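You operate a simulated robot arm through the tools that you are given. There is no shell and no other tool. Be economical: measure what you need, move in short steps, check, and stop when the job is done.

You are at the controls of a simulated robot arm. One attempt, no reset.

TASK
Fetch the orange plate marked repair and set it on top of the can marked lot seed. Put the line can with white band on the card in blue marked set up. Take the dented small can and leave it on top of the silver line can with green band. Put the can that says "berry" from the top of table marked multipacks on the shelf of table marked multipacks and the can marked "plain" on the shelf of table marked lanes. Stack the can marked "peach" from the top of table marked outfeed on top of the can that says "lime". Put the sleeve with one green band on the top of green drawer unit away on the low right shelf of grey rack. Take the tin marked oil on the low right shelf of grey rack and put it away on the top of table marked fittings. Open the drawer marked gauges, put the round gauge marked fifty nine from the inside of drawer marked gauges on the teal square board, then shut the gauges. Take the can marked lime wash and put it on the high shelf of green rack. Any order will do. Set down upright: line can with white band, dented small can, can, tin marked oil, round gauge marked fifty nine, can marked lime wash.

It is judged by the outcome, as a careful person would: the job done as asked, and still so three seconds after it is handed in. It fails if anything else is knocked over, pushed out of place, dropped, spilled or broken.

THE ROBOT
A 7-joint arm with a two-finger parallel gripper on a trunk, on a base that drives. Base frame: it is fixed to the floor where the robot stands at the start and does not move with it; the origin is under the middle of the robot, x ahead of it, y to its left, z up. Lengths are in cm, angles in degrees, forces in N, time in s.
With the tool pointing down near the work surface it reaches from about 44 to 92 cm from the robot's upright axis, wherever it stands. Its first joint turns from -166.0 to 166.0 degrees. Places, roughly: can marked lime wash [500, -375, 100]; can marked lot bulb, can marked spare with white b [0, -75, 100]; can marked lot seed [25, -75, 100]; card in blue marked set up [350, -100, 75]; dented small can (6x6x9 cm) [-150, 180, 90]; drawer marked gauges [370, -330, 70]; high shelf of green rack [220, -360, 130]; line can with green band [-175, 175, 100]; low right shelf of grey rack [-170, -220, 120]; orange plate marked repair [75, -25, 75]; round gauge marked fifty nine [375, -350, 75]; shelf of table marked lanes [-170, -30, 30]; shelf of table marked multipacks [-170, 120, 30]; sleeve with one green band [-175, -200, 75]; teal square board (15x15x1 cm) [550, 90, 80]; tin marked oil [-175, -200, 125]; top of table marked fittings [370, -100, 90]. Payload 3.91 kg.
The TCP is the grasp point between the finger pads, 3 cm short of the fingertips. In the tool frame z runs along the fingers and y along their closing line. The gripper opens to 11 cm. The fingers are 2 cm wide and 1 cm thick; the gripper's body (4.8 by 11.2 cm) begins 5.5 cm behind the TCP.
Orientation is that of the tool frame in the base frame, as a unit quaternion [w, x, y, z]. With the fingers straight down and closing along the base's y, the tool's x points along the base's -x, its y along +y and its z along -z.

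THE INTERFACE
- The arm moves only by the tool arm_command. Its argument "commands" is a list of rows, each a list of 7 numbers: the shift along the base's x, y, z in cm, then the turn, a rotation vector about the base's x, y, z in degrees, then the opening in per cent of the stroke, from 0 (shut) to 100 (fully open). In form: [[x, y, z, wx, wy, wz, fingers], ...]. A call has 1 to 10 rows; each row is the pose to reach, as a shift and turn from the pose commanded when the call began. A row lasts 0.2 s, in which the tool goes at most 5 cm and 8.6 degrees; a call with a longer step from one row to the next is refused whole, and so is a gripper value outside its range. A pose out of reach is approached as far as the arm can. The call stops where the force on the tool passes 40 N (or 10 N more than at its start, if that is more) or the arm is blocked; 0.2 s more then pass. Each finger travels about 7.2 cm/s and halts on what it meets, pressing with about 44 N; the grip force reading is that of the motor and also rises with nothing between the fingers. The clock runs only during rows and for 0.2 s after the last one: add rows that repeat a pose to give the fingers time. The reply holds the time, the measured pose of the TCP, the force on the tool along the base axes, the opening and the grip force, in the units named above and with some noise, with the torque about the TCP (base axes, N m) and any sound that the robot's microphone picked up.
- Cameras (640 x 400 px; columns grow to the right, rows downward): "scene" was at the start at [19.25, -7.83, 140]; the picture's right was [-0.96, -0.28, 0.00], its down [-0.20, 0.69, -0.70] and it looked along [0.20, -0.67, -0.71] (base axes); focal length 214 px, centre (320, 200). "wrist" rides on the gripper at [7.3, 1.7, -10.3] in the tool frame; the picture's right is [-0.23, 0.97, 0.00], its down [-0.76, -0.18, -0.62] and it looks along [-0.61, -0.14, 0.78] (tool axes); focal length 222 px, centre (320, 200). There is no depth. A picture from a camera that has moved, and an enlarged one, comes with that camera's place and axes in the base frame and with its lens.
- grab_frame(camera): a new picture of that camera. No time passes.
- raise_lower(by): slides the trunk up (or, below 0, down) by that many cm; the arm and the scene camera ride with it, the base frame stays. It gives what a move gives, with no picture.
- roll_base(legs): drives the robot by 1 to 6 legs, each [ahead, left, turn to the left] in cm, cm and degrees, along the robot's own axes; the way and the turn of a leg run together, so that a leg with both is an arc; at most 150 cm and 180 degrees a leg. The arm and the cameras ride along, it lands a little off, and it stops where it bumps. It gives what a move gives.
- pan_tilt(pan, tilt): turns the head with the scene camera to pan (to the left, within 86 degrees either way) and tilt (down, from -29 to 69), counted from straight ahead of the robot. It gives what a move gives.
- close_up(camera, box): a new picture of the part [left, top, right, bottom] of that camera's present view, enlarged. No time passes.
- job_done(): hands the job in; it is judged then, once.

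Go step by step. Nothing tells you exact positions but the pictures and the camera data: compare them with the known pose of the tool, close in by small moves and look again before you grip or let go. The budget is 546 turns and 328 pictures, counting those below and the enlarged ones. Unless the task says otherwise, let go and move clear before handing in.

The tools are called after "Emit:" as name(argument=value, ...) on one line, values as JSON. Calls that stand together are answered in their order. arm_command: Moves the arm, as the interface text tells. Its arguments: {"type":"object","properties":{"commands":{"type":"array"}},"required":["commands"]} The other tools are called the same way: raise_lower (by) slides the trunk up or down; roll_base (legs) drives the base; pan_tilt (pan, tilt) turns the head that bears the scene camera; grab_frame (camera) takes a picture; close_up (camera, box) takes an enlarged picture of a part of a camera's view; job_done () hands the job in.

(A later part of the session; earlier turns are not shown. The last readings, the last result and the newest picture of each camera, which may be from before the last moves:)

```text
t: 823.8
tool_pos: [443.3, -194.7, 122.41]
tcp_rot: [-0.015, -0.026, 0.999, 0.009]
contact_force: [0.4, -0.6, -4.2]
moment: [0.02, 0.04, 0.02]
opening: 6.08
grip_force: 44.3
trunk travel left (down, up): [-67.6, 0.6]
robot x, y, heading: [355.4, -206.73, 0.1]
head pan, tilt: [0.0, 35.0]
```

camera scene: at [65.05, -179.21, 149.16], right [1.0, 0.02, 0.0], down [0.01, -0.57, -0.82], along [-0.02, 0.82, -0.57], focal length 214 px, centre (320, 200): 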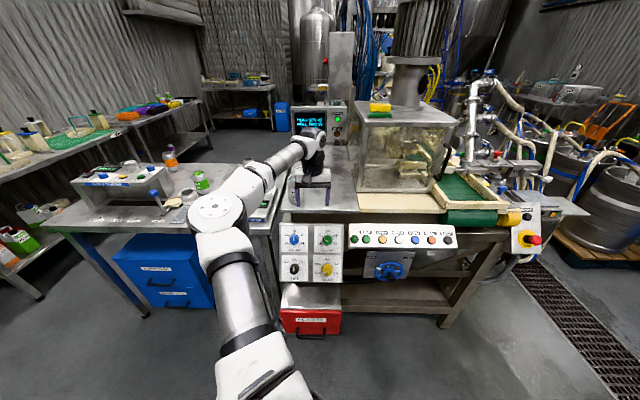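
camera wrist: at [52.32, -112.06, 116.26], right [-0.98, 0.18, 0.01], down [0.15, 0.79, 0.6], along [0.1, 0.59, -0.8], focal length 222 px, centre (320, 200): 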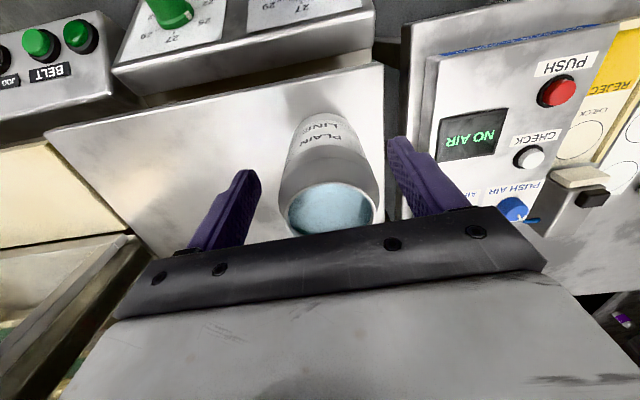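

Emit:
roll_base(legs=[[0, 0, 90], [27, 0, 0]])

Emit:
grab_frame(camera="wrist")

Emit:
close_up(camera="scene", box=[200, 150, 360, 270])

```text
t: 829.5
tool_pos: [347.1, -91.2, 122.36]
tcp_rot: [0.018, 0.714, -0.7, 0.004]
contact_force: [0.3, 0.2, 0.8]
moment: [0.0, 0.0, 0.0]
opening: 4.62
grip_force: 0.1
trunk travel left (down, up): [-67.6, 0.6]
robot x, y, heading: [356.49, -179.56, 88.3]
head pan, tilt: [0.0, 35.0]
```

```text
40 pictures are left
camera wrist: at [345.86, -98.2, 132.9], right [-0.98, 0.21, 0.01], down [0.17, 0.78, 0.6], along [0.12, 0.58, -0.8], focal length 222 px, centre (320, 200)
```

wrist: 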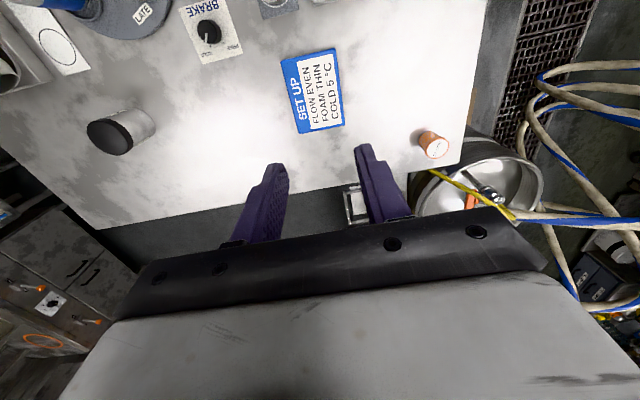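

```text
3.33 times, centred on (280, 210) of scene
camera zoom: at [356.99, -153.77, 149.14], right [1.0, -0.03, 0.0], down [-0.02, -0.57, -0.82], along [0.02, 0.82, -0.57], focal length 715 px, centre (453, 167)
```

zoom: 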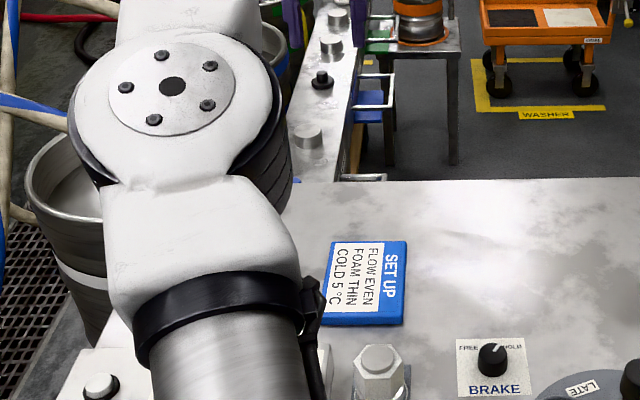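

The can slipped out during the turn. I need to find it.

Emit:
pan_tilt(pan=-35, tilt=45)

Emit:
grab_frame(camera="scene")

```text
t: 830.5
tool_pos: [347.1, -91.23, 122.33]
tcp_rot: [0.018, 0.713, -0.7, 0.004]
contact_force: [0.6, 0.3, 0.2]
moment: [-0.02, 0.03, -0.02]
opening: 4.62
grip_force: 0.0
trunk travel left (down, up): [-67.6, 0.6]
robot x, y, heading: [355.72, -179.67, 88.2]
head pan, tilt: [-35.0, 45.0]
```

```text
38 pictures are left
camera scene: at [361.58, -156.13, 147.68], right [0.8, -0.6, 0.0], down [-0.42, -0.57, -0.71], along [0.42, 0.57, -0.71], focal length 214 px, centre (320, 200)
```

scene: 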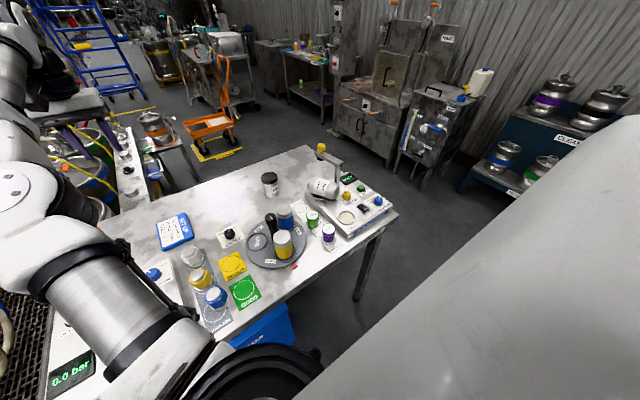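

Emit:
close_up(camera="scene", box=[250, 130, 400, 250])

```text
3.33 times, centred on (325, 190) of scene
camera zoom: at [361.58, -156.13, 147.68], right [0.8, -0.6, 0.0], down [-0.42, -0.57, -0.71], along [0.42, 0.57, -0.71], focal length 715 px, centre (303, 233)
```

zoom: 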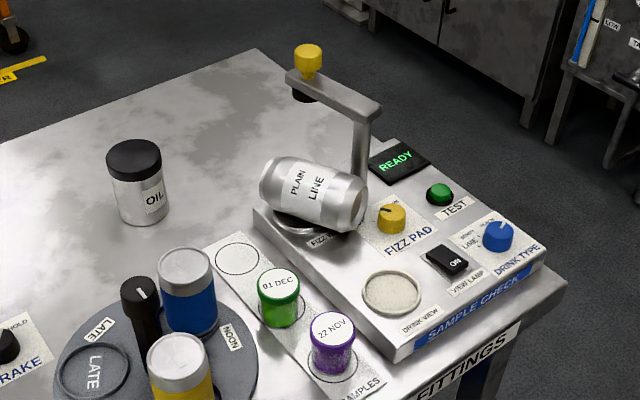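

The line can lies on its side on the sample console; nothing else fell. Its lid end points roughly north. I'll regrip it crosswise, stand it up on the repairs table, then regrip vertically. First, reposition and yaw.

Emit:
roll_base(legs=[[0, -38, 0]])

Emit:
arm_command(commands=[[0, -2, 1, 0, 0, 8.5, 80], [0, -4, 2, 0, 0, 17, 80], [0, -6, 2, 0, 0, 25.5, 80], [0, -8, 2, 0, 0, 34, 80], [0, -10, 2, 0, 0, 42.5, 80], [0, -12, 2, 0, 0, 51, 80], [0, -13, 2, 0, 0, 59.5, 80], [0, -13, 2, 0, 0, 68, 80], [0, -13, 2, 0, 0, 76.5, 80], [0, -13, 2, 0, 0, 85, 80]])

Emit:
arm_command(commands=[[0, 0, 0, 0, 0, 8.5, 90], [0, 0, 0, 0, 0, 17, 90], [0, 0, 0, 0, 0, 25.5, 90], [0, 0, 0, 0, 0, 34, 90], [0, 0, 0, 0, 0, 42.5, 90], [0, 0, 0, 0, 0, 51, 90], [0, 0, 0, 0, 0, 59.5, 90], [0, 0, 0, 0, 0, 68, 90], [0, 0, 0, 0, 0, 76.5, 90], [0, 0, 0, 0, 0, 85, 90]])

Emit:
arm_command(commands=[[0, 0, 0, 0, 0, 8.5, 90], [0, 0, 0, 0, 0, 17, 90], [0, 0, 0, 0, 0, 25.5, 90], [0, 0, 0, 0, 0, 34, 90], [0, 0, 0, 0, 0, 36, 90]])

Emit:
grab_frame(camera="wrist")

```text
t: 834.0
tool_pos: [384.51, -92.46, 122.28]
tcp_rot: [0.018, 0.713, -0.701, 0.004]
contact_force: [0.1, 0.4, -0.4]
moment: [-0.03, 0.01, 0.02]
opening: 4.62
grip_force: 0.0
trunk travel left (down, up): [-67.6, 0.6]
robot x, y, heading: [393.61, -180.75, 87.8]
head pan, tilt: [-35.0, 45.0]
```

```text
t: 836.2
tool_pos: [384.59, -105.36, 124.41]
tcp_rot: [0.01, 0.999, -0.034, 0.015]
contact_force: [0.5, 0.1, 0.1]
moment: [-0.02, -0.03, -0.01]
opening: 8.82
grip_force: 0.0
trunk travel left (down, up): [-67.6, 0.6]
robot x, y, heading: [393.55, -180.91, 88.3]
head pan, tilt: [-35.0, 45.0]
```

```text
t: 838.4
tool_pos: [384.62, -105.41, 124.48]
tcp_rot: [-0.003, 0.76, 0.65, 0.018]
contact_force: [0.3, -0.1, -0.8]
moment: [-0.02, 0.02, 0.02]
opening: 9.9
grip_force: 0.1
trunk travel left (down, up): [-67.6, 0.6]
robot x, y, heading: [393.43, -180.68, 88.1]
head pan, tilt: [-35.0, 45.0]
```

```text
t: 839.6
tool_pos: [384.62, -105.49, 124.31]
tcp_rot: [-0.009, 0.521, 0.853, 0.016]
contact_force: [0.0, 0.3, -0.1]
moment: [-0.03, 0.01, 0.01]
opening: 9.91
grip_force: 0.1
trunk travel left (down, up): [-67.6, 0.6]
robot x, y, heading: [393.84, -180.69, 88.3]
head pan, tilt: [-35.0, 45.0]
```

```text
36 pictures are left
camera wrist: at [382.89, -98.63, 134.94], right [0.97, 0.24, 0.01], down [0.19, -0.78, 0.6], along [0.15, -0.58, -0.8], focal length 222 px, centre (320, 200)
```

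wrist: 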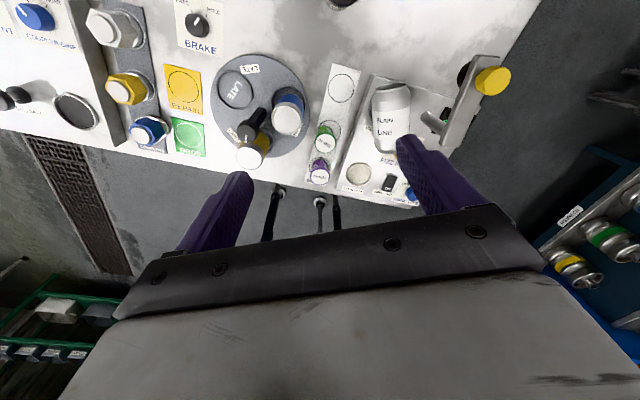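

Emit:
arm_command(commands=[[4, 0, -2, -4.4, -2.3, 0, 70], [8, 0, -4, -8.8, -4.6, 0, 70], [12.2, 0, -6, -13.3, -7, 0, 70], [12.6, 0, -9, -17.7, -9.3, 0, 70], [12.6, 0, -13, -17.7, -9.3, 0, 70], [12.6, 0, -16, -17.7, -9.3, 0, 70], [12.6, 0, -16, -17.7, -9.3, 0, 70]])

Emit:
grab_frame(camera="wrist")

```text
t: 841.2
tool_pos: [397.19, -105.43, 108.51]
tcp_rot: [0.141, 0.515, 0.842, -0.072]
contact_force: [-0.5, 0.1, 0.1]
moment: [0.04, -0.01, 0.01]
opening: 7.72
grip_force: 0.1
trunk travel left (down, up): [-67.6, 0.6]
robot x, y, heading: [393.94, -180.49, 88.2]
head pan, tilt: [-35.0, 45.0]
```

```text
35 pictures are left
camera wrist: at [394.01, -95.87, 116.04], right [0.96, 0.26, 0.09], down [0.07, -0.56, 0.83], along [0.26, -0.79, -0.56], focal length 222 px, centre (320, 200)
```

wrist: 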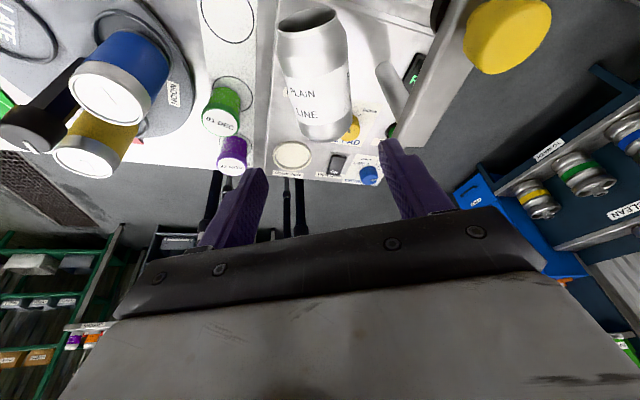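

Emit:
arm_command(commands=[[0.6, 0, -3, 0, 0, 0, 68], [0.6, 0, -6, 0, 0, 0, 68], [0.6, 0, -9, 0, 0, 0, 68], [0.6, 0, -11.5, 0, 0, 0, 68], [0.6, 0, -11.5, 0, 0, 0, 68]])

Emit:
grab_frame(camera="wrist")

```text
t: 842.4
tool_pos: [397.85, -105.53, 96.91]
tcp_rot: [0.141, 0.514, 0.843, -0.073]
contact_force: [0.0, 0.2, -0.4]
moment: [0.01, 0.01, 0.04]
opening: 7.48
grip_force: 0.1
trunk travel left (down, up): [-67.6, 0.6]
robot x, y, heading: [393.31, -180.67, 88.3]
head pan, tilt: [-35.0, 45.0]
```

```text
34 pictures are left
camera wrist: at [394.75, -95.89, 104.52], right [0.96, 0.25, 0.09], down [0.07, -0.56, 0.83], along [0.26, -0.79, -0.56], focal length 222 px, centre (320, 200)
```

wrist: 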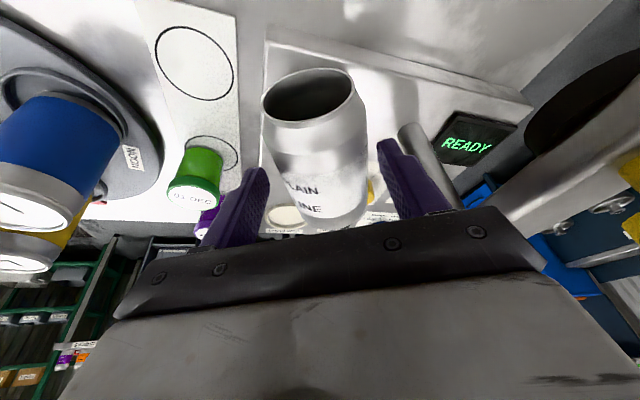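

The can is empty, so no spill. Closing and lifting straight up.

Emit:
arm_command(commands=[[0, 0, 0, 0, 0, 0, 55], [0, 0, 0, 0, 0, 0, 45], [0, 0, 0, 0, 0, 0, 30], [0, 0, 0, 0, 0, 0, 30], [0, 0, 0, 0, 0, 0, 30]])

Emit:
arm_command(commands=[[-0.3, 0, 3, 0, 0, 0, 30], [-0.6, 0, 7, 0, 0, 0, 30], [-1, 0, 11, 0, 0, 0, 30], [-1.5, 0, 15, 0, 0, 0, 30], [-2, 0, 19, 0, 0, 0, 30], [-3, -2, 23, 0, 0, 0, 30], [-4, -4, 27, 0, 0, 0, 30]])

```text
t: 843.6
tool_pos: [398.04, -105.43, 96.98]
tcp_rot: [0.141, 0.514, 0.843, -0.073]
contact_force: [-0.2, 0.6, 5.6]
moment: [-0.02, 0.0, 0.03]
opening: 5.53
grip_force: 43.9
trunk travel left (down, up): [-67.6, 0.6]
robot x, y, heading: [393.43, -180.95, 88.1]
head pan, tilt: [-35.0, 45.0]
```

```text
t: 845.2
tool_pos: [393.8, -109.65, 123.95]
tcp_rot: [0.141, 0.515, 0.843, -0.072]
contact_force: [-0.4, -0.5, 0.1]
moment: [-0.02, 0.0, 0.03]
opening: 3.33
grip_force: 0.0
trunk travel left (down, up): [-67.6, 0.6]
robot x, y, heading: [393.43, -180.88, 87.9]
head pan, tilt: [-35.0, 45.0]
```

Emit:
grab_frame(camera="wrist")

```text
33 pictures are left
camera wrist: at [390.61, -99.95, 131.59], right [0.96, 0.25, 0.09], down [0.07, -0.56, 0.83], along [0.26, -0.79, -0.56], focal length 222 px, centre (320, 200)
```

wrist: 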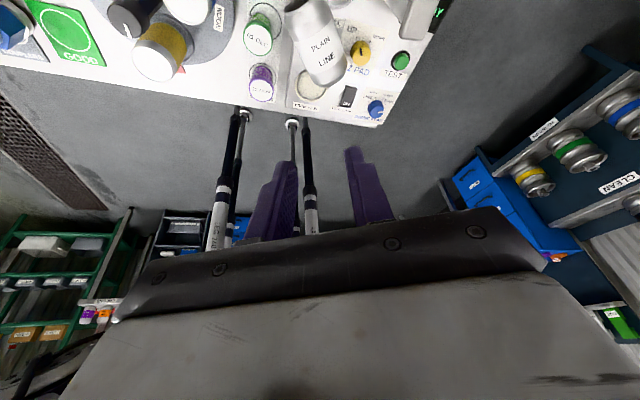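

Emit:
arm_command(commands=[[1, -1, -4, 0, 0, 3, 72], [2, -2, -8, 0, 0, 6, 72], [3.1, -3.2, -12, 0, 0, 6, 72], [3.1, -3.2, -16, 0, 0, 6, 72], [3.1, -3.2, -20, 0, 0, 6, 72], [3.1, -3.2, -20, 0, 0, 6, 72]])

Emit:
grab_frame(camera="wrist")

```text
t: 846.6
tool_pos: [396.96, -112.63, 103.82]
tcp_rot: [0.144, 0.47, 0.868, -0.065]
contact_force: [0.1, 0.3, 0.3]
moment: [0.02, -0.01, 0.01]
opening: 7.91
grip_force: 0.2
trunk travel left (down, up): [-67.6, 0.6]
robot x, y, heading: [393.26, -180.43, 87.9]
head pan, tilt: [-35.0, 45.0]
```

```text
32 pictures are left
camera wrist: at [392.72, -103.39, 111.4], right [0.93, 0.35, 0.09], down [0.13, -0.55, 0.83], along [0.34, -0.76, -0.56], focal length 222 px, centre (320, 200)
```

wrist: 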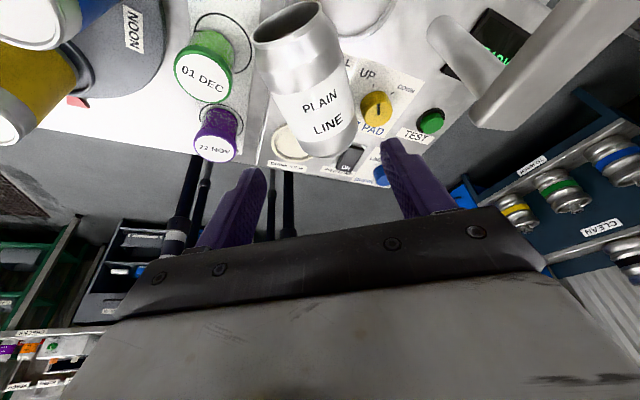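

Emit:
arm_command(commands=[[0.2, 0.2, -3, 0, 0, 5, 72], [0.2, 0.2, -6, 0, 0, 5, 72], [0.2, 0.2, -9, 0, 0, 5, 72], [0.2, 0.2, -10.6, 0, 0, 5, 72], [0.2, 0.2, -10.6, 0, 0, 5, 72]])

Emit:
arm_command(commands=[[0, 0, 0, 0, 0, 0, 60], [0, 0, 0, 0, 0, 0, 50], [0, 0, 0, 0, 0, 0, 40], [0, 0, 0, 0, 0, 0, 30], [0, 0, 0, 0, 0, 0, 30]])

```text
t: 847.8
tool_pos: [397.05, -112.4, 93.13]
tcp_rot: [0.147, 0.432, 0.888, -0.058]
contact_force: [0.2, -0.1, 0.3]
moment: [0.0, -0.01, -0.01]
opening: 7.94
grip_force: 0.1
trunk travel left (down, up): [-67.6, 0.6]
robot x, y, heading: [393.29, -180.91, 88.2]
head pan, tilt: [-35.0, 45.0]
```

```text
t: 849.0
tool_pos: [397.02, -112.52, 93.35]
tcp_rot: [0.146, 0.432, 0.888, -0.059]
contact_force: [0.3, -0.3, -0.2]
moment: [0.0, 0.0, 0.02]
opening: 6.32
grip_force: 44.0
trunk travel left (down, up): [-67.6, 0.6]
robot x, y, heading: [393.37, -180.82, 88.2]
head pan, tilt: [-35.0, 45.0]
```

Full-diameter grip this time (6.3 cm). Lifting.

Emit:
arm_command(commands=[[0, 0, 2, 0, 0, 0, 30], [0, 0, 5, 0, 0, 0, 30], [0, 0, 9, 0, 0, 0, 30], [0, 0, 13, 0, 0, 0, 30], [0, 0, 17, 0, 0, 0, 30], [0, 0, 21, 0, 0, 0, 30], [0, 0, 25, 0, 0, 0, 30], [0, 0, 29, 0, 0, 0, 30]])

```text
t: 850.8
tool_pos: [397.03, -112.49, 122.28]
tcp_rot: [0.147, 0.431, 0.888, -0.059]
contact_force: [0.0, -0.9, 0.2]
moment: [-0.03, -0.01, 0.01]
opening: 6.36
grip_force: 43.7
trunk travel left (down, up): [-67.6, 0.6]
robot x, y, heading: [393.56, -180.85, 88.2]
head pan, tilt: [-35.0, 45.0]
```

Emit:
roll_base(legs=[[-35, 0, 0]])

Emit:
arm_command(commands=[[-1, 2, 0, 0, 0, -8, 30], [-2, 4, 0, 0, 0, -16, 30], [-3, 6, 0, 0, 0, -24, 30], [-4, 8, 0, 0, 0, -32, 30], [-4, 8, 0, 0, 0, -37, 30]])

Emit:
arm_command(commands=[[0, 1, 0, 8.5, 0, 0, 30], [0, 2, 0, 17, 0, 0, 30], [0, 3, 0, 25.5, 0, 0, 30], [0, 4, 0, 34, 0, 0, 30], [0, 5, 0, 42.5, 0, 0, 30], [0, 6, 0, 51, 0, 0, 30], [0, 7, 0, 59.5, 0, 0, 30], [0, 8, 0, 68, 0, 0, 30], [0, 9, 0, 76.5, 0, 0, 30], [0, 10, 0, 85, 0, 0, 30]])

Emit:
grab_frame(camera="wrist")

```text
t: 853.1
tool_pos: [396.31, -148.23, 122.21]
tcp_rot: [0.148, 0.435, 0.886, -0.06]
contact_force: [-0.5, 1.0, 0.5]
moment: [0.01, 0.0, 0.0]
opening: 6.34
grip_force: 44.3
trunk travel left (down, up): [-67.6, 0.6]
robot x, y, heading: [392.05, -216.75, 87.4]
head pan, tilt: [-35.0, 45.0]
```

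```text
t: 854.3
tool_pos: [392.34, -140.17, 122.14]
tcp_rot: [0.121, 0.695, 0.702, -0.103]
contact_force: [-0.2, 0.1, 0.6]
moment: [0.02, 0.01, 0.0]
opening: 6.35
grip_force: 44.2
trunk travel left (down, up): [-67.6, 0.6]
robot x, y, heading: [392.3, -216.45, 87.9]
head pan, tilt: [-35.0, 45.0]
```

```text
t: 856.5
tool_pos: [392.47, -130.19, 122.15]
tcp_rot: [-0.379, 0.592, 0.588, 0.399]
contact_force: [-0.3, 0.1, 0.3]
moment: [-0.05, 0.04, -0.01]
opening: 6.34
grip_force: 43.9
trunk travel left (down, up): [-67.6, 0.6]
robot x, y, heading: [392.41, -216.83, 87.7]
head pan, tilt: [-35.0, 45.0]
```

```text
31 pictures are left
camera wrist: at [393.79, -136.87, 132.91], right [0.98, -0.11, -0.19], down [-0.19, -0.87, -0.46], along [-0.11, 0.48, -0.87], focal length 222 px, centre (320, 200)
```

wrist: 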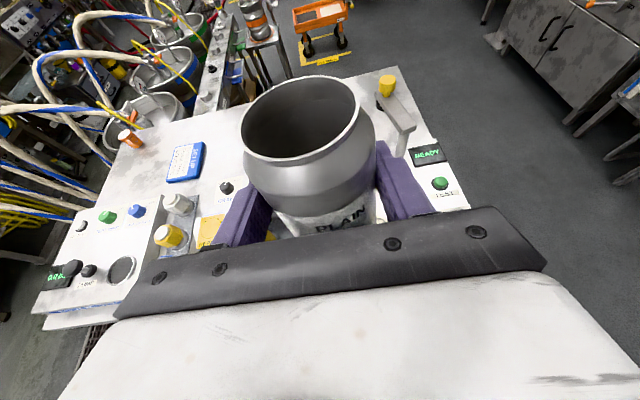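

Emit:
arm_command(commands=[[0, 0, 0, 5, 0, 0, 30], [0, 0, 0, 5, 0, 0, 30]])

Emit:
roll_base(legs=[[0, 0, -178], [0, 118, 0]])

Emit:
raise_lower(by=-20)

Emit:
pan_tilt(pan=0, tilt=35)

Emit:
grab_frame(camera="scene")

```text
t: 857.1
tool_pos: [392.31, -130.18, 122.27]
tcp_rot: [-0.405, 0.576, 0.57, 0.424]
contact_force: [0.2, -0.7, -0.8]
moment: [0.01, 0.0, 0.04]
opening: 6.34
grip_force: 44.3
trunk travel left (down, up): [-67.6, 0.6]
robot x, y, heading: [392.3, -216.68, 87.6]
head pan, tilt: [-35.0, 45.0]
```

```text
t: 874.0
tool_pos: [513.52, -302.98, 122.17]
tcp_rot: [0.413, 0.584, -0.562, 0.415]
contact_force: [0.1, 0.6, 0.2]
moment: [0.0, -0.03, -0.01]
opening: 6.36
grip_force: 44.0
trunk travel left (down, up): [-67.6, 0.6]
robot x, y, heading: [509.39, -216.54, -89.7]
head pan, tilt: [-35.0, 45.0]
```

```text
t: 876.1
tool_pos: [513.61, -302.97, 102.23]
tcp_rot: [0.414, 0.584, -0.561, 0.416]
contact_force: [-0.6, 0.3, 0.1]
moment: [0.01, -0.03, 0.02]
opening: 6.31
grip_force: 44.4
trunk travel left (down, up): [-47.6, 20.6]
robot x, y, heading: [509.8, -216.59, -89.5]
head pan, tilt: [-35.0, 45.0]
```

```text
t: 877.1
tool_pos: [513.58, -303.0, 102.09]
tcp_rot: [0.414, 0.584, -0.562, 0.415]
contact_force: [0.6, 0.7, -0.2]
moment: [-0.02, 0.02, 0.0]
opening: 6.34
grip_force: 43.9
trunk travel left (down, up): [-47.6, 20.6]
robot x, y, heading: [509.48, -216.64, -89.5]
head pan, tilt: [0.0, 35.0]
```

```text
30 pictures are left
camera scene: at [509.65, -242.6, 129.15], right [-1.0, -0.01, 0.0], down [0.0, 0.57, -0.82], along [0.01, -0.82, -0.57], focal length 214 px, centre (320, 200)
```

scene: 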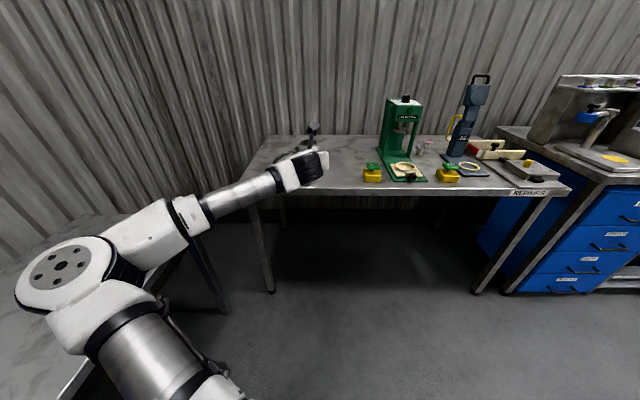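

Emit:
roll_base(legs=[[0, -9, 0], [29, 0, 0]])

Emit:
arm_command(commands=[[0, 0, -4, 0, 0, 0, 30], [0, 0, -8, 0, 0, 0, 30], [0, 0, -11, 0, 0, 0, 30], [0, 0, -12, 0, 0, 0, 30], [0, 0, -13, 0, 0, 0, 30], [0, 0, -13.7, 0, 0, 0, 30], [0, 0, -14.4, 0, 0, 0, 30], [0, 0, -15, 0, 0, 0, 30]])

```text
t: 880.1
tool_pos: [504.62, -332.01, 102.16]
tcp_rot: [0.413, 0.584, -0.563, 0.414]
contact_force: [0.9, -0.4, -0.1]
moment: [-0.01, 0.02, -0.04]
opening: 6.34
grip_force: 44.4
trunk travel left (down, up): [-47.6, 20.6]
robot x, y, heading: [500.65, -245.92, -89.6]
head pan, tilt: [0.0, 35.0]
```

```text
t: 881.9
tool_pos: [504.57, -331.84, 87.89]
tcp_rot: [0.418, 0.58, -0.56, 0.418]
contact_force: [-1.0, -1.8, 32.8]
moment: [-0.36, -0.25, -0.06]
opening: 6.37
grip_force: 43.8
trunk travel left (down, up): [-47.6, 20.6]
robot x, y, heading: [500.64, -246.04, -89.7]
head pan, tilt: [0.0, 35.0]
```

Contact. Releasing and retreating along the tool axis.

Emit:
arm_command(commands=[[0, 0, 0.6, 0, 0, 0, 62], [0, 0, 0.6, 0, 0, 0, 74], [0, 0, 0.6, 0, 0, 0, 80], [0, 0, 0.6, 0, 0, 0, 80], [0, 3, 1.7, 0, 0, 0, 80], [0, 7, 3.1, 0, 0, 0, 80], [0, 11, 4.5, 0, 0, 0, 80], [0, 14, 7, 0, 0, 0, 80]])

Emit:
raise_lower(by=20)

Emit:
arm_command(commands=[[0, 0, 1, 8, 0, 0, 80], [0, 0, 2, 16, 0, 0, 80], [0, 0, 3, 24, 0, 0, 80], [0, 0, 4, 32, 0, 0, 80], [0, 0, 5, 40, 0, 0, 80], [0, 0, 5, 48, 0, 0, 80], [0, 0, 5, 56, 0, 0, 80], [0, 0, 5, 64, 0, 0, 80], [0, 0, 5, 71, 0, 0, 80]])

Emit:
grab_frame(camera="scene")

```text
t: 883.7
tool_pos: [504.83, -318.09, 94.24]
tcp_rot: [0.413, 0.584, -0.562, 0.415]
contact_force: [-0.2, 0.9, -0.5]
moment: [0.0, -0.02, -0.02]
opening: 8.79
grip_force: 0.1
trunk travel left (down, up): [-47.6, 20.6]
robot x, y, heading: [500.68, -245.77, -89.6]
head pan, tilt: [0.0, 35.0]
```

```text
t: 885.9
tool_pos: [504.85, -318.05, 114.13]
tcp_rot: [0.414, 0.583, -0.563, 0.415]
contact_force: [-1.1, 0.0, -0.3]
moment: [-0.01, -0.01, 0.0]
opening: 8.78
grip_force: 0.2
trunk travel left (down, up): [-67.6, 0.6]
robot x, y, heading: [501.21, -245.6, -89.2]
head pan, tilt: [0.0, 35.0]
```

```text
t: 887.9
tool_pos: [504.79, -318.1, 119.41]
tcp_rot: [-0.002, 0.715, -0.699, 0.011]
contact_force: [-0.9, -0.2, 0.3]
moment: [0.02, 0.01, 0.0]
opening: 8.82
grip_force: 0.0
trunk travel left (down, up): [-67.6, 0.6]
robot x, y, heading: [500.82, -245.98, -89.6]
head pan, tilt: [0.0, 35.0]
```

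```text
29 pictures are left
camera scene: at [500.86, -271.66, 149.15], right [-1.0, -0.01, 0.0], down [0.0, 0.57, -0.82], along [0.01, -0.82, -0.57], focal length 214 px, centre (320, 200)
```

scene: 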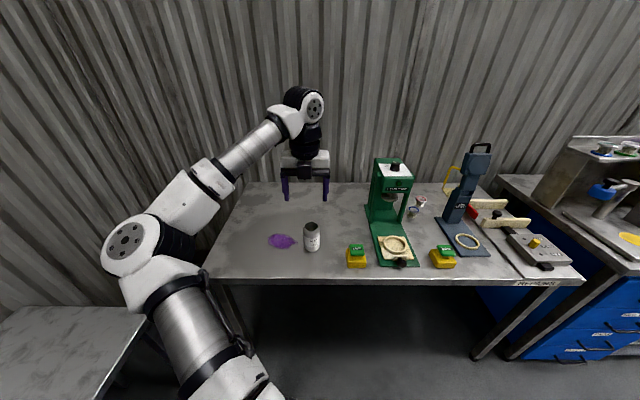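

Emit:
arm_command(commands=[[0, -4.5, 0, 0, 0, 0, 80], [0, -9, 0, 0, 0, 0, 80], [0, -13, 0, 0, 0, 0, 80], [0, -14.9, -3, 0, 0, 0, 80], [0, -14.9, -7.5, 0, 0, 0, 80], [0, -14.9, -12, 0, 0, 0, 80], [0, -14.9, -16, 0, 0, 0, 80], [0, -14.9, -16, 0, 0, 0, 80]])

Emit:
grab_frame(camera="wrist")

```text
t: 889.7
tool_pos: [505.0, -333.07, 103.15]
tcp_rot: [-0.001, 0.715, -0.699, 0.011]
contact_force: [-0.6, -1.1, 0.1]
moment: [0.0, 0.02, -0.01]
opening: 8.81
grip_force: 0.1
trunk travel left (down, up): [-67.6, 0.6]
robot x, y, heading: [500.64, -245.26, -89.4]
head pan, tilt: [0.0, 35.0]
```

```text
28 pictures are left
camera wrist: at [503.36, -340.28, 113.52], right [-0.98, 0.2, -0.02], down [0.15, 0.77, 0.62], along [0.14, 0.6, -0.79], focal length 222 px, centre (320, 200)
```

wrist: 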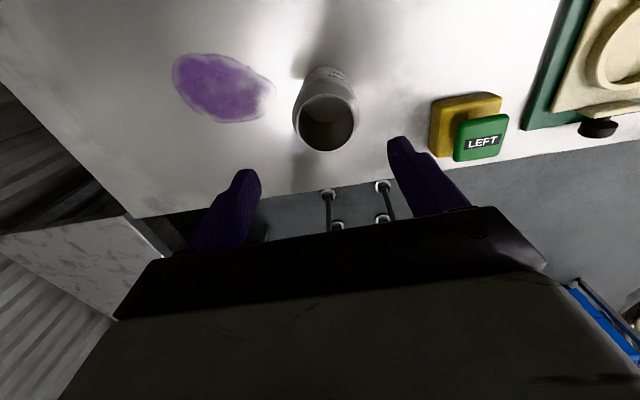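

Emit:
arm_command(commands=[[-0.3, -0.3, -4.5, 0, 0, 0, 80], [-0.3, -0.3, -9, 0, 0, 0, 80], [-0.3, -0.3, -12.5, 0, 0, 0, 80], [-0.3, -0.3, -14.5, 0, 0, 0, 80], [-0.3, -0.3, -14.5, 0, 0, 0, 62], [-0.3, -0.3, -14.5, 0, 0, 0, 45], [-0.3, -0.3, -14.5, 0, 0, 0, 30], [-0.3, -0.3, -14.5, 0, 0, 0, 30], [-0.3, -0.3, -14.5, 0, 0, 0, 30]])

Emit:
arm_command(commands=[[0, 0, 3, 0, 0, 0, 30], [0, 0, 7, 0, 0, 0, 30], [0, 0, 11.5, 0, 0, 0, 30], [0, 0, 16, 0, 0, 0, 30], [0, 0, 20.5, 0, 0, 0, 30], [0, 0, 25, 0, 0, 0, 30], [0, 0, 29.5, 0, 0, 0, 30], [0, 0, 34, 0, 0, 0, 30], [0, 0, 38, 0, 0, 0, 30]])

```text
t: 891.7
tool_pos: [504.71, -333.69, 88.74]
tcp_rot: [-0.001, 0.716, -0.698, 0.011]
contact_force: [-0.4, 0.2, 0.5]
moment: [-0.01, 0.01, -0.01]
opening: 6.37
grip_force: 44.7
trunk travel left (down, up): [-67.6, 0.6]
robot x, y, heading: [501.11, -246.03, -89.4]
head pan, tilt: [0.0, 35.0]
```

```text
t: 893.7
tool_pos: [504.49, -333.31, 126.69]
tcp_rot: [-0.002, 0.716, -0.699, 0.011]
contact_force: [0.8, 0.5, 0.2]
moment: [0.01, -0.01, 0.02]
opening: 6.35
grip_force: 44.3
trunk travel left (down, up): [-67.6, 0.6]
robot x, y, heading: [500.76, -246.14, -89.6]
head pan, tilt: [0.0, 35.0]
```

Emit:
roll_base(legs=[[-38, 0, 0], [0, -148, 0], [0, 0, 178], [26, 0, 0]])

Emit:
grab_frame(camera="wrist")

```text
t: 916.5
tool_pos: [347.77, -94.18, 126.54]
tcp_rot: [-0.011, 0.7, 0.714, -0.001]
contact_force: [-0.3, 0.3, -0.4]
moment: [-0.03, 0.02, 0.01]
opening: 6.36
grip_force: 44.2
trunk travel left (down, up): [-67.6, 0.6]
robot x, y, heading: [351.18, -181.81, 89.9]
head pan, tilt: [0.0, 35.0]
```

```text
27 pictures are left
camera wrist: at [349.61, -87.06, 137.04], right [0.98, -0.21, -0.02], down [-0.15, -0.77, 0.62], along [-0.14, -0.6, -0.79], focal length 222 px, centre (320, 200)
```

wrist: 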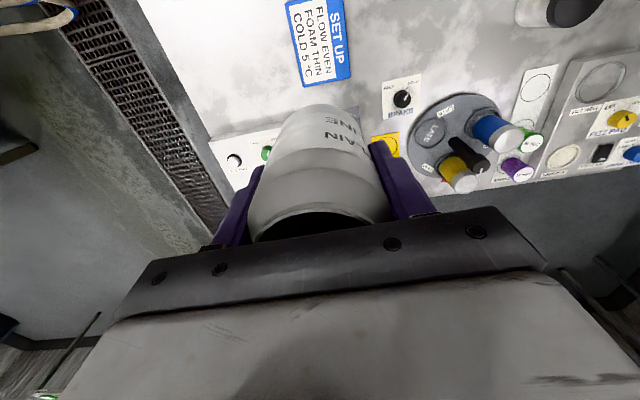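

Emit:
roll_base(legs=[[4, 0, 0]])

Emit:
arm_command(commands=[[0.4, 0.5, -4, 0, 0, 0, 30], [0.4, 0.9, -8.5, 0, 0, 0, 30], [0.4, 0.9, -13, 0, 0, 0, 30], [0.4, 0.9, -17.5, 0, 0, 0, 30], [0.4, 0.9, -22, 0, 0, 0, 30], [0.4, 0.9, -26.5, 0, 0, 0, 30], [0.4, 0.9, -29, 0, 0, 0, 30], [0.4, 0.9, -29, 0, 0, 0, 30]])

Emit:
grab_frame(camera="scene")

```text
t: 917.3
tool_pos: [347.86, -90.11, 126.66]
tcp_rot: [-0.011, 0.7, 0.714, -0.002]
contact_force: [0.6, 0.4, -1.4]
moment: [-0.06, -0.01, 0.0]
opening: 6.36
grip_force: 44.1
trunk travel left (down, up): [-67.6, 0.6]
robot x, y, heading: [351.48, -177.82, 90.1]
head pan, tilt: [0.0, 35.0]
```

```text
t: 919.1
tool_pos: [348.05, -89.63, 97.72]
tcp_rot: [-0.011, 0.701, 0.713, -0.001]
contact_force: [1.5, -0.1, -0.3]
moment: [-0.01, -0.03, -0.01]
opening: 6.33
grip_force: 44.1
trunk travel left (down, up): [-67.6, 0.6]
robot x, y, heading: [351.46, -177.7, 90.0]
head pan, tilt: [0.0, 35.0]
```

```text
26 pictures are left
camera scene: at [351.15, -152.11, 149.16], right [1.0, 0.0, 0.0], down [0.0, -0.57, -0.82], along [0.0, 0.82, -0.57], focal length 214 px, centre (320, 200)
```

scene: 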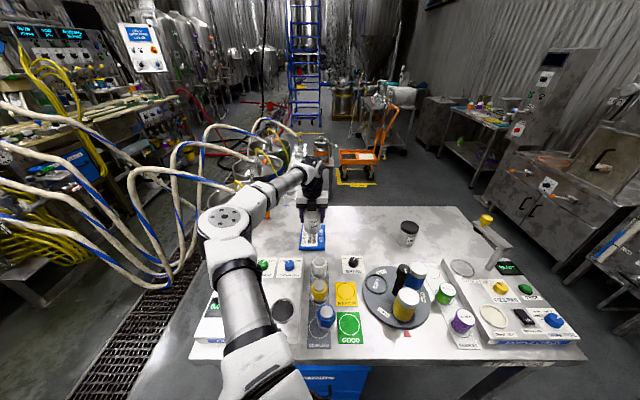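

Everything is clear and the can is over the SET UP card. Lowering gently.

Emit:
arm_command(commands=[[0, 0, -1.5, 0, 0, 0, 30], [0, 0, -3, 0, 0, 0, 30], [0, 0, -3.6, 0, 0, 0, 30], [0, 0, -4.2, 0, 0, 0, 30], [0, 0, -4.7, 0, 0, 0, 30], [0, 0, -5.2, 0, 0, 0, 30], [0, 0, -5.7, 0, 0, 0, 30]])

Emit:
close_up(camera="scene", box=[270, 180, 370, 280])

```text
t: 920.5
tool_pos: [348.24, -89.52, 93.42]
tcp_rot: [-0.014, 0.7, 0.714, 0.002]
contact_force: [-1.3, -3.6, 16.3]
moment: [-0.3, -0.27, -0.07]
opening: 6.37
grip_force: 44.1
trunk travel left (down, up): [-67.6, 0.6]
robot x, y, heading: [350.94, -177.94, 90.2]
head pan, tilt: [0.0, 35.0]
stopped in row 6: the force on the tool passed its limit at 43 N (the readings are from after the stop); the commanded pose is now the measured one
```

```text
4.00 times, centred on (320, 230) of scene
camera zoom: at [351.13, -152.28, 149.18], right [1.0, 0.0, 0.0], down [0.0, -0.57, -0.82], along [0.0, 0.82, -0.57], focal length 858 px, centre (320, 80)
```

zoom: 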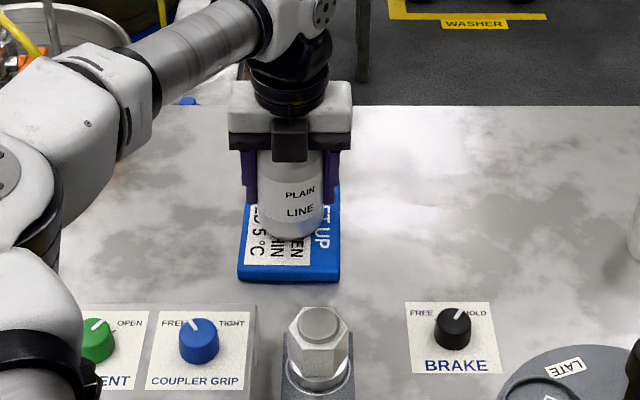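

On the card. Releasing and rising.

Emit:
arm_command(commands=[[0, 0, 0.2, 0, 0, 0, 60], [0, 0, 0.2, 0, 0, 0, 72], [0, 0, 0.2, 0, 0, 0, 80], [0, 0, 0.2, 0, 0, 0, 80], [0, 0, 3, 0, 0, 0, 80], [0, 0, 7, 0, 0, 0, 80], [0, 0, 11.5, 0, 0, 0, 80], [0, 0, 16, 0, 0, 0, 80], [0, 0, 20.5, 0, 0, 0, 80], [0, 0, 25, 0, 0, 0, 80]])

Emit:
close_up(camera="scene", box=[270, 180, 370, 280])

```text
t: 922.7
tool_pos: [348.12, -89.38, 118.28]
tcp_rot: [-0.011, 0.7, 0.714, 0.0]
contact_force: [-0.1, -0.2, -0.4]
moment: [0.01, -0.02, -0.01]
opening: 8.82
grip_force: 0.1
trunk travel left (down, up): [-67.6, 0.6]
robot x, y, heading: [351.0, -177.92, 90.3]
head pan, tilt: [0.0, 35.0]
```

```text
4.00 times, centred on (320, 230) of scene
camera zoom: at [351.17, -152.15, 149.16], right [1.0, 0.0, 0.0], down [0.0, -0.57, -0.82], along [0.0, 0.82, -0.57], focal length 858 px, centre (320, 80)
```

zoom: 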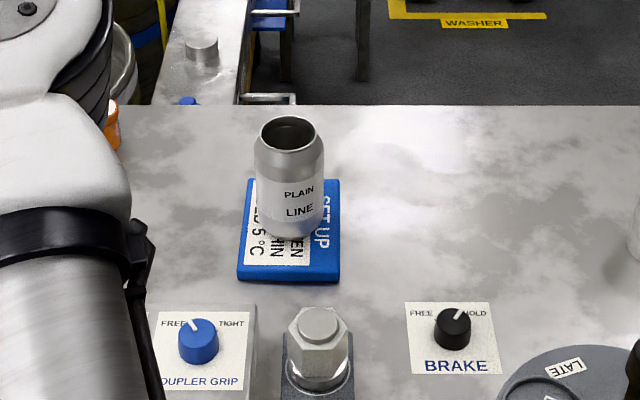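

The white-band can is done. Driving back west to the outfeed area.

Emit:
roll_base(legs=[[-28, 0, 0], [0, 0, 90], [145, 0, 0], [145, 0, 0], [118, 0, 0], [0, 0, -90]])

```text
t: 951.6
tool_pos: [-54.2, -101.42, 118.08]
tcp_rot: [-0.012, 0.716, 0.698, 0.0]
contact_force: [0.4, 0.1, -0.4]
moment: [0.01, 0.01, -0.01]
opening: 8.77
grip_force: 0.0
trunk travel left (down, up): [-67.6, 0.6]
robot x, y, heading: [-55.11, -189.99, 87.5]
head pan, tilt: [0.0, 35.0]
```

Emit:
roll_base(legs=[[0, 0, 2.5], [0, 42, 0], [100, 0, 0], [90, 0, 0]])

```text
t: 965.1
tool_pos: [-99.23, 89.78, 118.15]
tcp_rot: [-0.012, 0.707, 0.707, 0.001]
contact_force: [0.4, -0.4, -1.2]
moment: [-0.06, 0.01, 0.01]
opening: 8.79
grip_force: 0.2
trunk travel left (down, up): [-67.6, 0.6]
robot x, y, heading: [-97.72, 1.0, 88.9]
head pan, tilt: [0.0, 35.0]
```

Emit:
roll_base(legs=[[0, -80, 0.5], [0, 0, 90], [0, 0, 90]])

Emit:
pan_tilt(pan=0, tilt=40)

Emit:
grab_frame(camera="scene")

```text
t: 979.4
tool_pos: [-17.85, -88.07, 118.06]
tcp_rot: [0.0, -0.707, 0.707, -0.012]
contact_force: [-0.2, 0.0, -0.4]
moment: [0.0, -0.01, 0.01]
opening: 8.8
grip_force: 0.0
trunk travel left (down, up): [-67.6, 0.6]
robot x, y, heading: [-19.24, 0.18, -90.8]
head pan, tilt: [0.0, 35.0]
```

```text
t: 980.1
tool_pos: [-17.87, -88.18, 118.16]
tcp_rot: [0.001, 0.707, -0.707, 0.011]
contact_force: [-0.8, 0.0, 0.2]
moment: [0.01, -0.02, 0.02]
opening: 8.77
grip_force: 0.0
trunk travel left (down, up): [-67.6, 0.6]
robot x, y, heading: [-19.1, 0.32, -90.6]
head pan, tilt: [0.0, 40.0]
```

```text
23 pictures are left
camera scene: at [-19.57, -25.13, 148.4], right [-1.0, 0.02, 0.0], down [0.01, 0.64, -0.77], along [-0.01, -0.77, -0.64], focal length 214 px, centre (320, 200)
```

scene: 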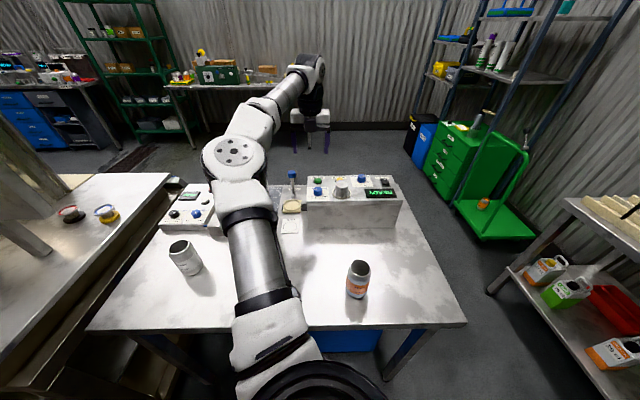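

Emit:
arm_command(commands=[[-1.8, 3.8, 0, 0, 0, 0, 80], [-3.6, 7.6, 0, 0, 0, 0, 80], [-5.4, 11.4, 0, 0, 0, 0, 80], [-7.2, 15.2, 0, 0, 0, 0, 80], [-9, 19, 0, 0, 0, 0, 80], [-10.8, 22.8, 0, 0, 0, 0, 80], [-12.6, 26.6, -1, 0, 0, 0, 80], [-13.9, 29.5, -4, 0, 0, 0, 80], [-13.9, 29.5, -8, 0, 0, 0, 80], [-13.9, 29.5, -8, 0, 0, 0, 80]])

Emit:
grab_frame(camera="wrist")

```text
t: 982.3
tool_pos: [-31.67, -58.66, 110.17]
tcp_rot: [-0.001, -0.706, 0.708, -0.012]
contact_force: [0.8, -0.8, 0.0]
moment: [-0.04, -0.01, 0.0]
opening: 8.81
grip_force: 0.1
trunk travel left (down, up): [-67.6, 0.6]
robot x, y, heading: [-18.84, 0.84, -91.2]
head pan, tilt: [0.0, 40.0]
```

```text
22 pictures are left
camera wrist: at [-33.51, -65.83, 120.56], right [-0.97, 0.23, -0.02], down [0.17, 0.77, 0.61], along [0.15, 0.59, -0.79], focal length 222 px, centre (320, 200)
```

wrist: 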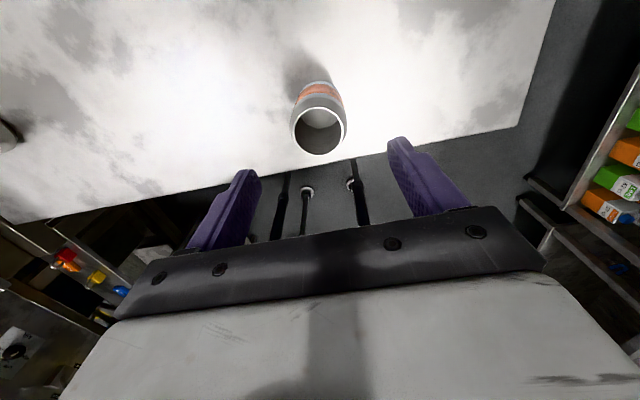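

Emit:
arm_command(commands=[[0.9, 0.5, -4.5, 0, 0, 0, 80], [0.9, 0.5, -9, 0, 0, 0, 80], [0.9, 0.5, -13.5, 0, 0, 0, 80], [0.9, 0.5, -18, 0, 0, 0, 80], [0.9, 0.5, -18, 0, 0, 0, 62], [0.9, 0.5, -18, 0, 0, 0, 45], [0.9, 0.5, -18, 0, 0, 0, 30], [0.9, 0.5, -18, 0, 0, 0, 30], [0.9, 0.5, -18, 0, 0, 0, 30]])

Emit:
arm_command(commands=[[0, 0, 3, 0, 0, 0, 30], [0, 0, 7, 0, 0, 0, 30], [0, 0, 11.5, 0, 0, 0, 30], [0, 0, 16, 0, 0, 0, 30], [0, 0, 20.5, 0, 0, 0, 30], [0, 0, 25, 0, 0, 0, 30]])

```text
t: 984.3
tool_pos: [-30.75, -58.19, 91.98]
tcp_rot: [0.0, -0.707, 0.708, -0.012]
contact_force: [-2.2, 0.6, 7.8]
moment: [0.06, 0.3, -0.02]
opening: 6.38
grip_force: 43.8
trunk travel left (down, up): [-67.6, 0.6]
robot x, y, heading: [-18.99, 0.41, -91.3]
head pan, tilt: [0.0, 40.0]
```

```text
t: 985.7
tool_pos: [-30.73, -58.1, 117.15]
tcp_rot: [0.0, -0.706, 0.708, -0.012]
contact_force: [0.6, 0.2, 0.2]
moment: [0.01, -0.01, -0.03]
opening: 6.36
grip_force: 43.6
trunk travel left (down, up): [-67.6, 0.6]
robot x, y, heading: [-19.25, 0.79, -91.1]
head pan, tilt: [0.0, 40.0]
```

Emit:
arm_command(commands=[[3.2, -2.8, 0, 0, 0, 0, 30], [6.4, -5.6, 0, 0, 0, 0, 30], [9.6, -8.4, 0, 0, 0, 0, 30], [12.8, -11.2, 0, 0, 0, 0, 30], [16, -14, 0, 0, 0, 0, 30], [19.2, -16.8, 0, 0, 0, 0, 30], [22.4, -19.6, 0, 0, 0, 0, 30], [25.6, -22.4, 0, 0, 0, 0, 30], [28.8, -25.2, 0, 0, 0, 0, 30], [31.9, -28, 0, 0, 0, 0, 30]])

Emit:
grab_frame(camera="wrist")

Emit:
close_up(camera="scene", box=[200, 130, 340, 240])

```text
t: 987.9
tool_pos: [0.81, -86.51, 116.99]
tcp_rot: [0.001, -0.706, 0.708, -0.012]
contact_force: [0.5, 0.0, 0.0]
moment: [-0.01, 0.02, 0.0]
opening: 6.37
grip_force: 44.1
trunk travel left (down, up): [-67.6, 0.6]
robot x, y, heading: [-19.33, 0.55, -91.2]
head pan, tilt: [0.0, 40.0]
```

```text
21 pictures are left
camera wrist: at [-0.98, -93.63, 127.37], right [-0.97, 0.23, -0.02], down [0.17, 0.77, 0.61], along [0.16, 0.59, -0.79], focal length 222 px, centre (320, 200)
```

wrist: 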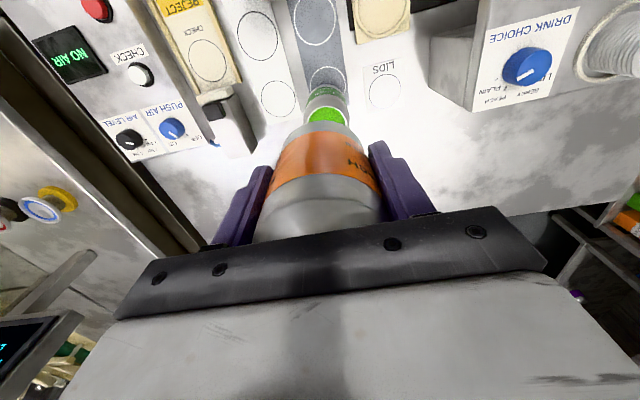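

```text
3.64 times, centred on (270, 185) of scene
camera zoom: at [-19.58, -25.21, 148.38], right [-1.0, 0.02, 0.0], down [0.01, 0.64, -0.77], along [-0.01, -0.77, -0.64], focal length 780 px, centre (502, 254)
```

zoom: 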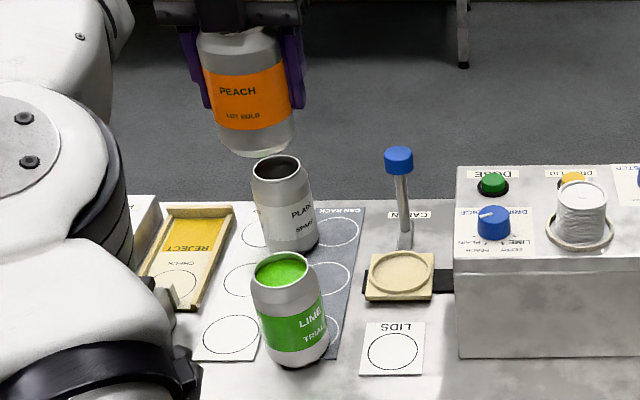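

Emit:
arm_command(commands=[[0.3, 0.5, -4, 0, 0, 0, 30], [0.5, 1, -8.5, 0, 0, 0, 30], [0.5, 1, -8.5, 0, 0, 0, 30]])

Emit:
close_up(camera="wrist", box=[240, 50, 400, 250])

Emit:
close_up(camera="scene", box=[210, 140, 310, 240])

```text
t: 988.7
tool_pos: [1.29, -85.1, 108.57]
tcp_rot: [0.0, -0.707, 0.707, -0.012]
contact_force: [-0.2, -1.0, 0.3]
moment: [-0.01, 0.01, -0.03]
opening: 6.4
grip_force: 43.9
trunk travel left (down, up): [-67.6, 0.6]
robot x, y, heading: [-19.09, 0.25, -91.3]
head pan, tilt: [0.0, 40.0]
```

```text
2.00 times, centred on (320, 150) of wrist
camera zoom: at [-0.49, -92.33, 119.14], right [-0.97, 0.23, -0.02], down [0.17, 0.77, 0.61], along [0.16, 0.59, -0.79], focal length 444 px, centre (320, 300)
```

zoom: 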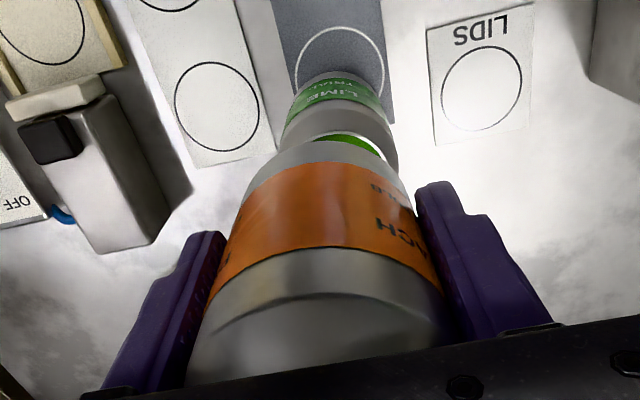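

```text
4.00 times, centred on (260, 190) of scene
camera zoom: at [-19.58, -25.13, 148.4], right [-1.0, 0.02, 0.0], down [0.01, 0.64, -0.77], along [-0.01, -0.77, -0.64], focal length 858 px, centre (560, 240)
```

zoom: 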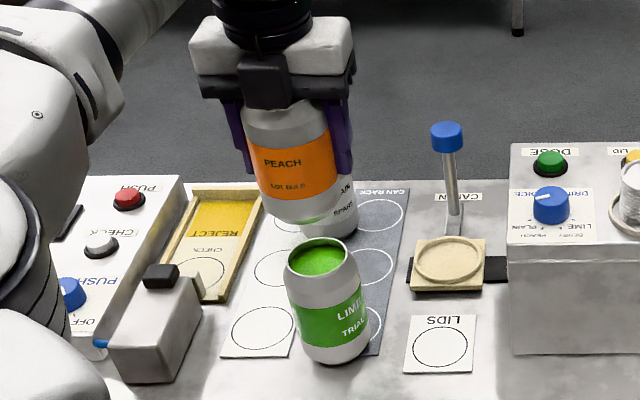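

Emit:
arm_command(commands=[[-1.25, 1.1, -1, 0, 0, 0, 30], [-1.25, 1.1, -2.5, 0, 0, 0, 30], [-1.25, 1.1, -2.5, 0, 0, 0, 30]])

Emit:
close_up(camera="wrist", box=[240, 50, 400, 250])

Emit:
close_up(camera="scene", box=[210, 140, 310, 240])

```text
t: 989.5
tool_pos: [0.02, -83.93, 106.25]
tcp_rot: [-0.001, -0.707, 0.707, -0.012]
contact_force: [0.1, -0.4, 0.3]
moment: [-0.02, -0.01, 0.0]
opening: 6.35
grip_force: 44.0
trunk travel left (down, up): [-67.6, 0.6]
robot x, y, heading: [-19.25, 0.51, -91.1]
head pan, tilt: [0.0, 40.0]
```

```text
2.00 times, centred on (320, 150) of wrist
camera zoom: at [-1.63, -91.13, 116.61], right [-0.97, 0.23, -0.02], down [0.17, 0.77, 0.61], along [0.15, 0.59, -0.79], focal length 444 px, centre (320, 300)
```

zoom: 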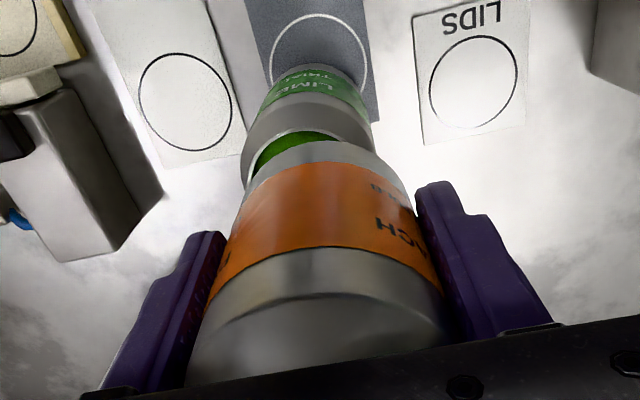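

```text
4.00 times, centred on (260, 190) of scene
camera zoom: at [-19.57, -25.11, 148.41], right [-1.0, 0.02, 0.0], down [0.01, 0.64, -0.77], along [-0.01, -0.77, -0.64], focal length 858 px, centre (560, 240)
```

zoom: 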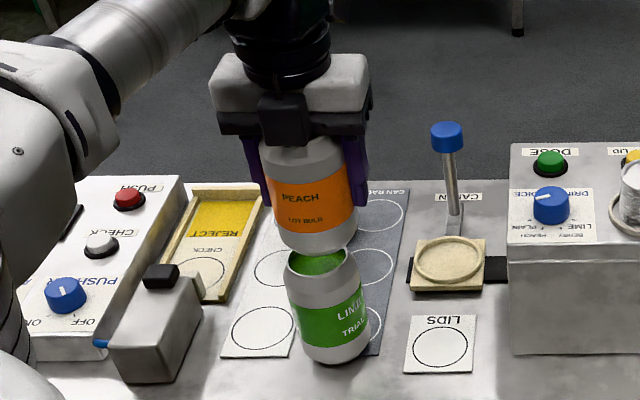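

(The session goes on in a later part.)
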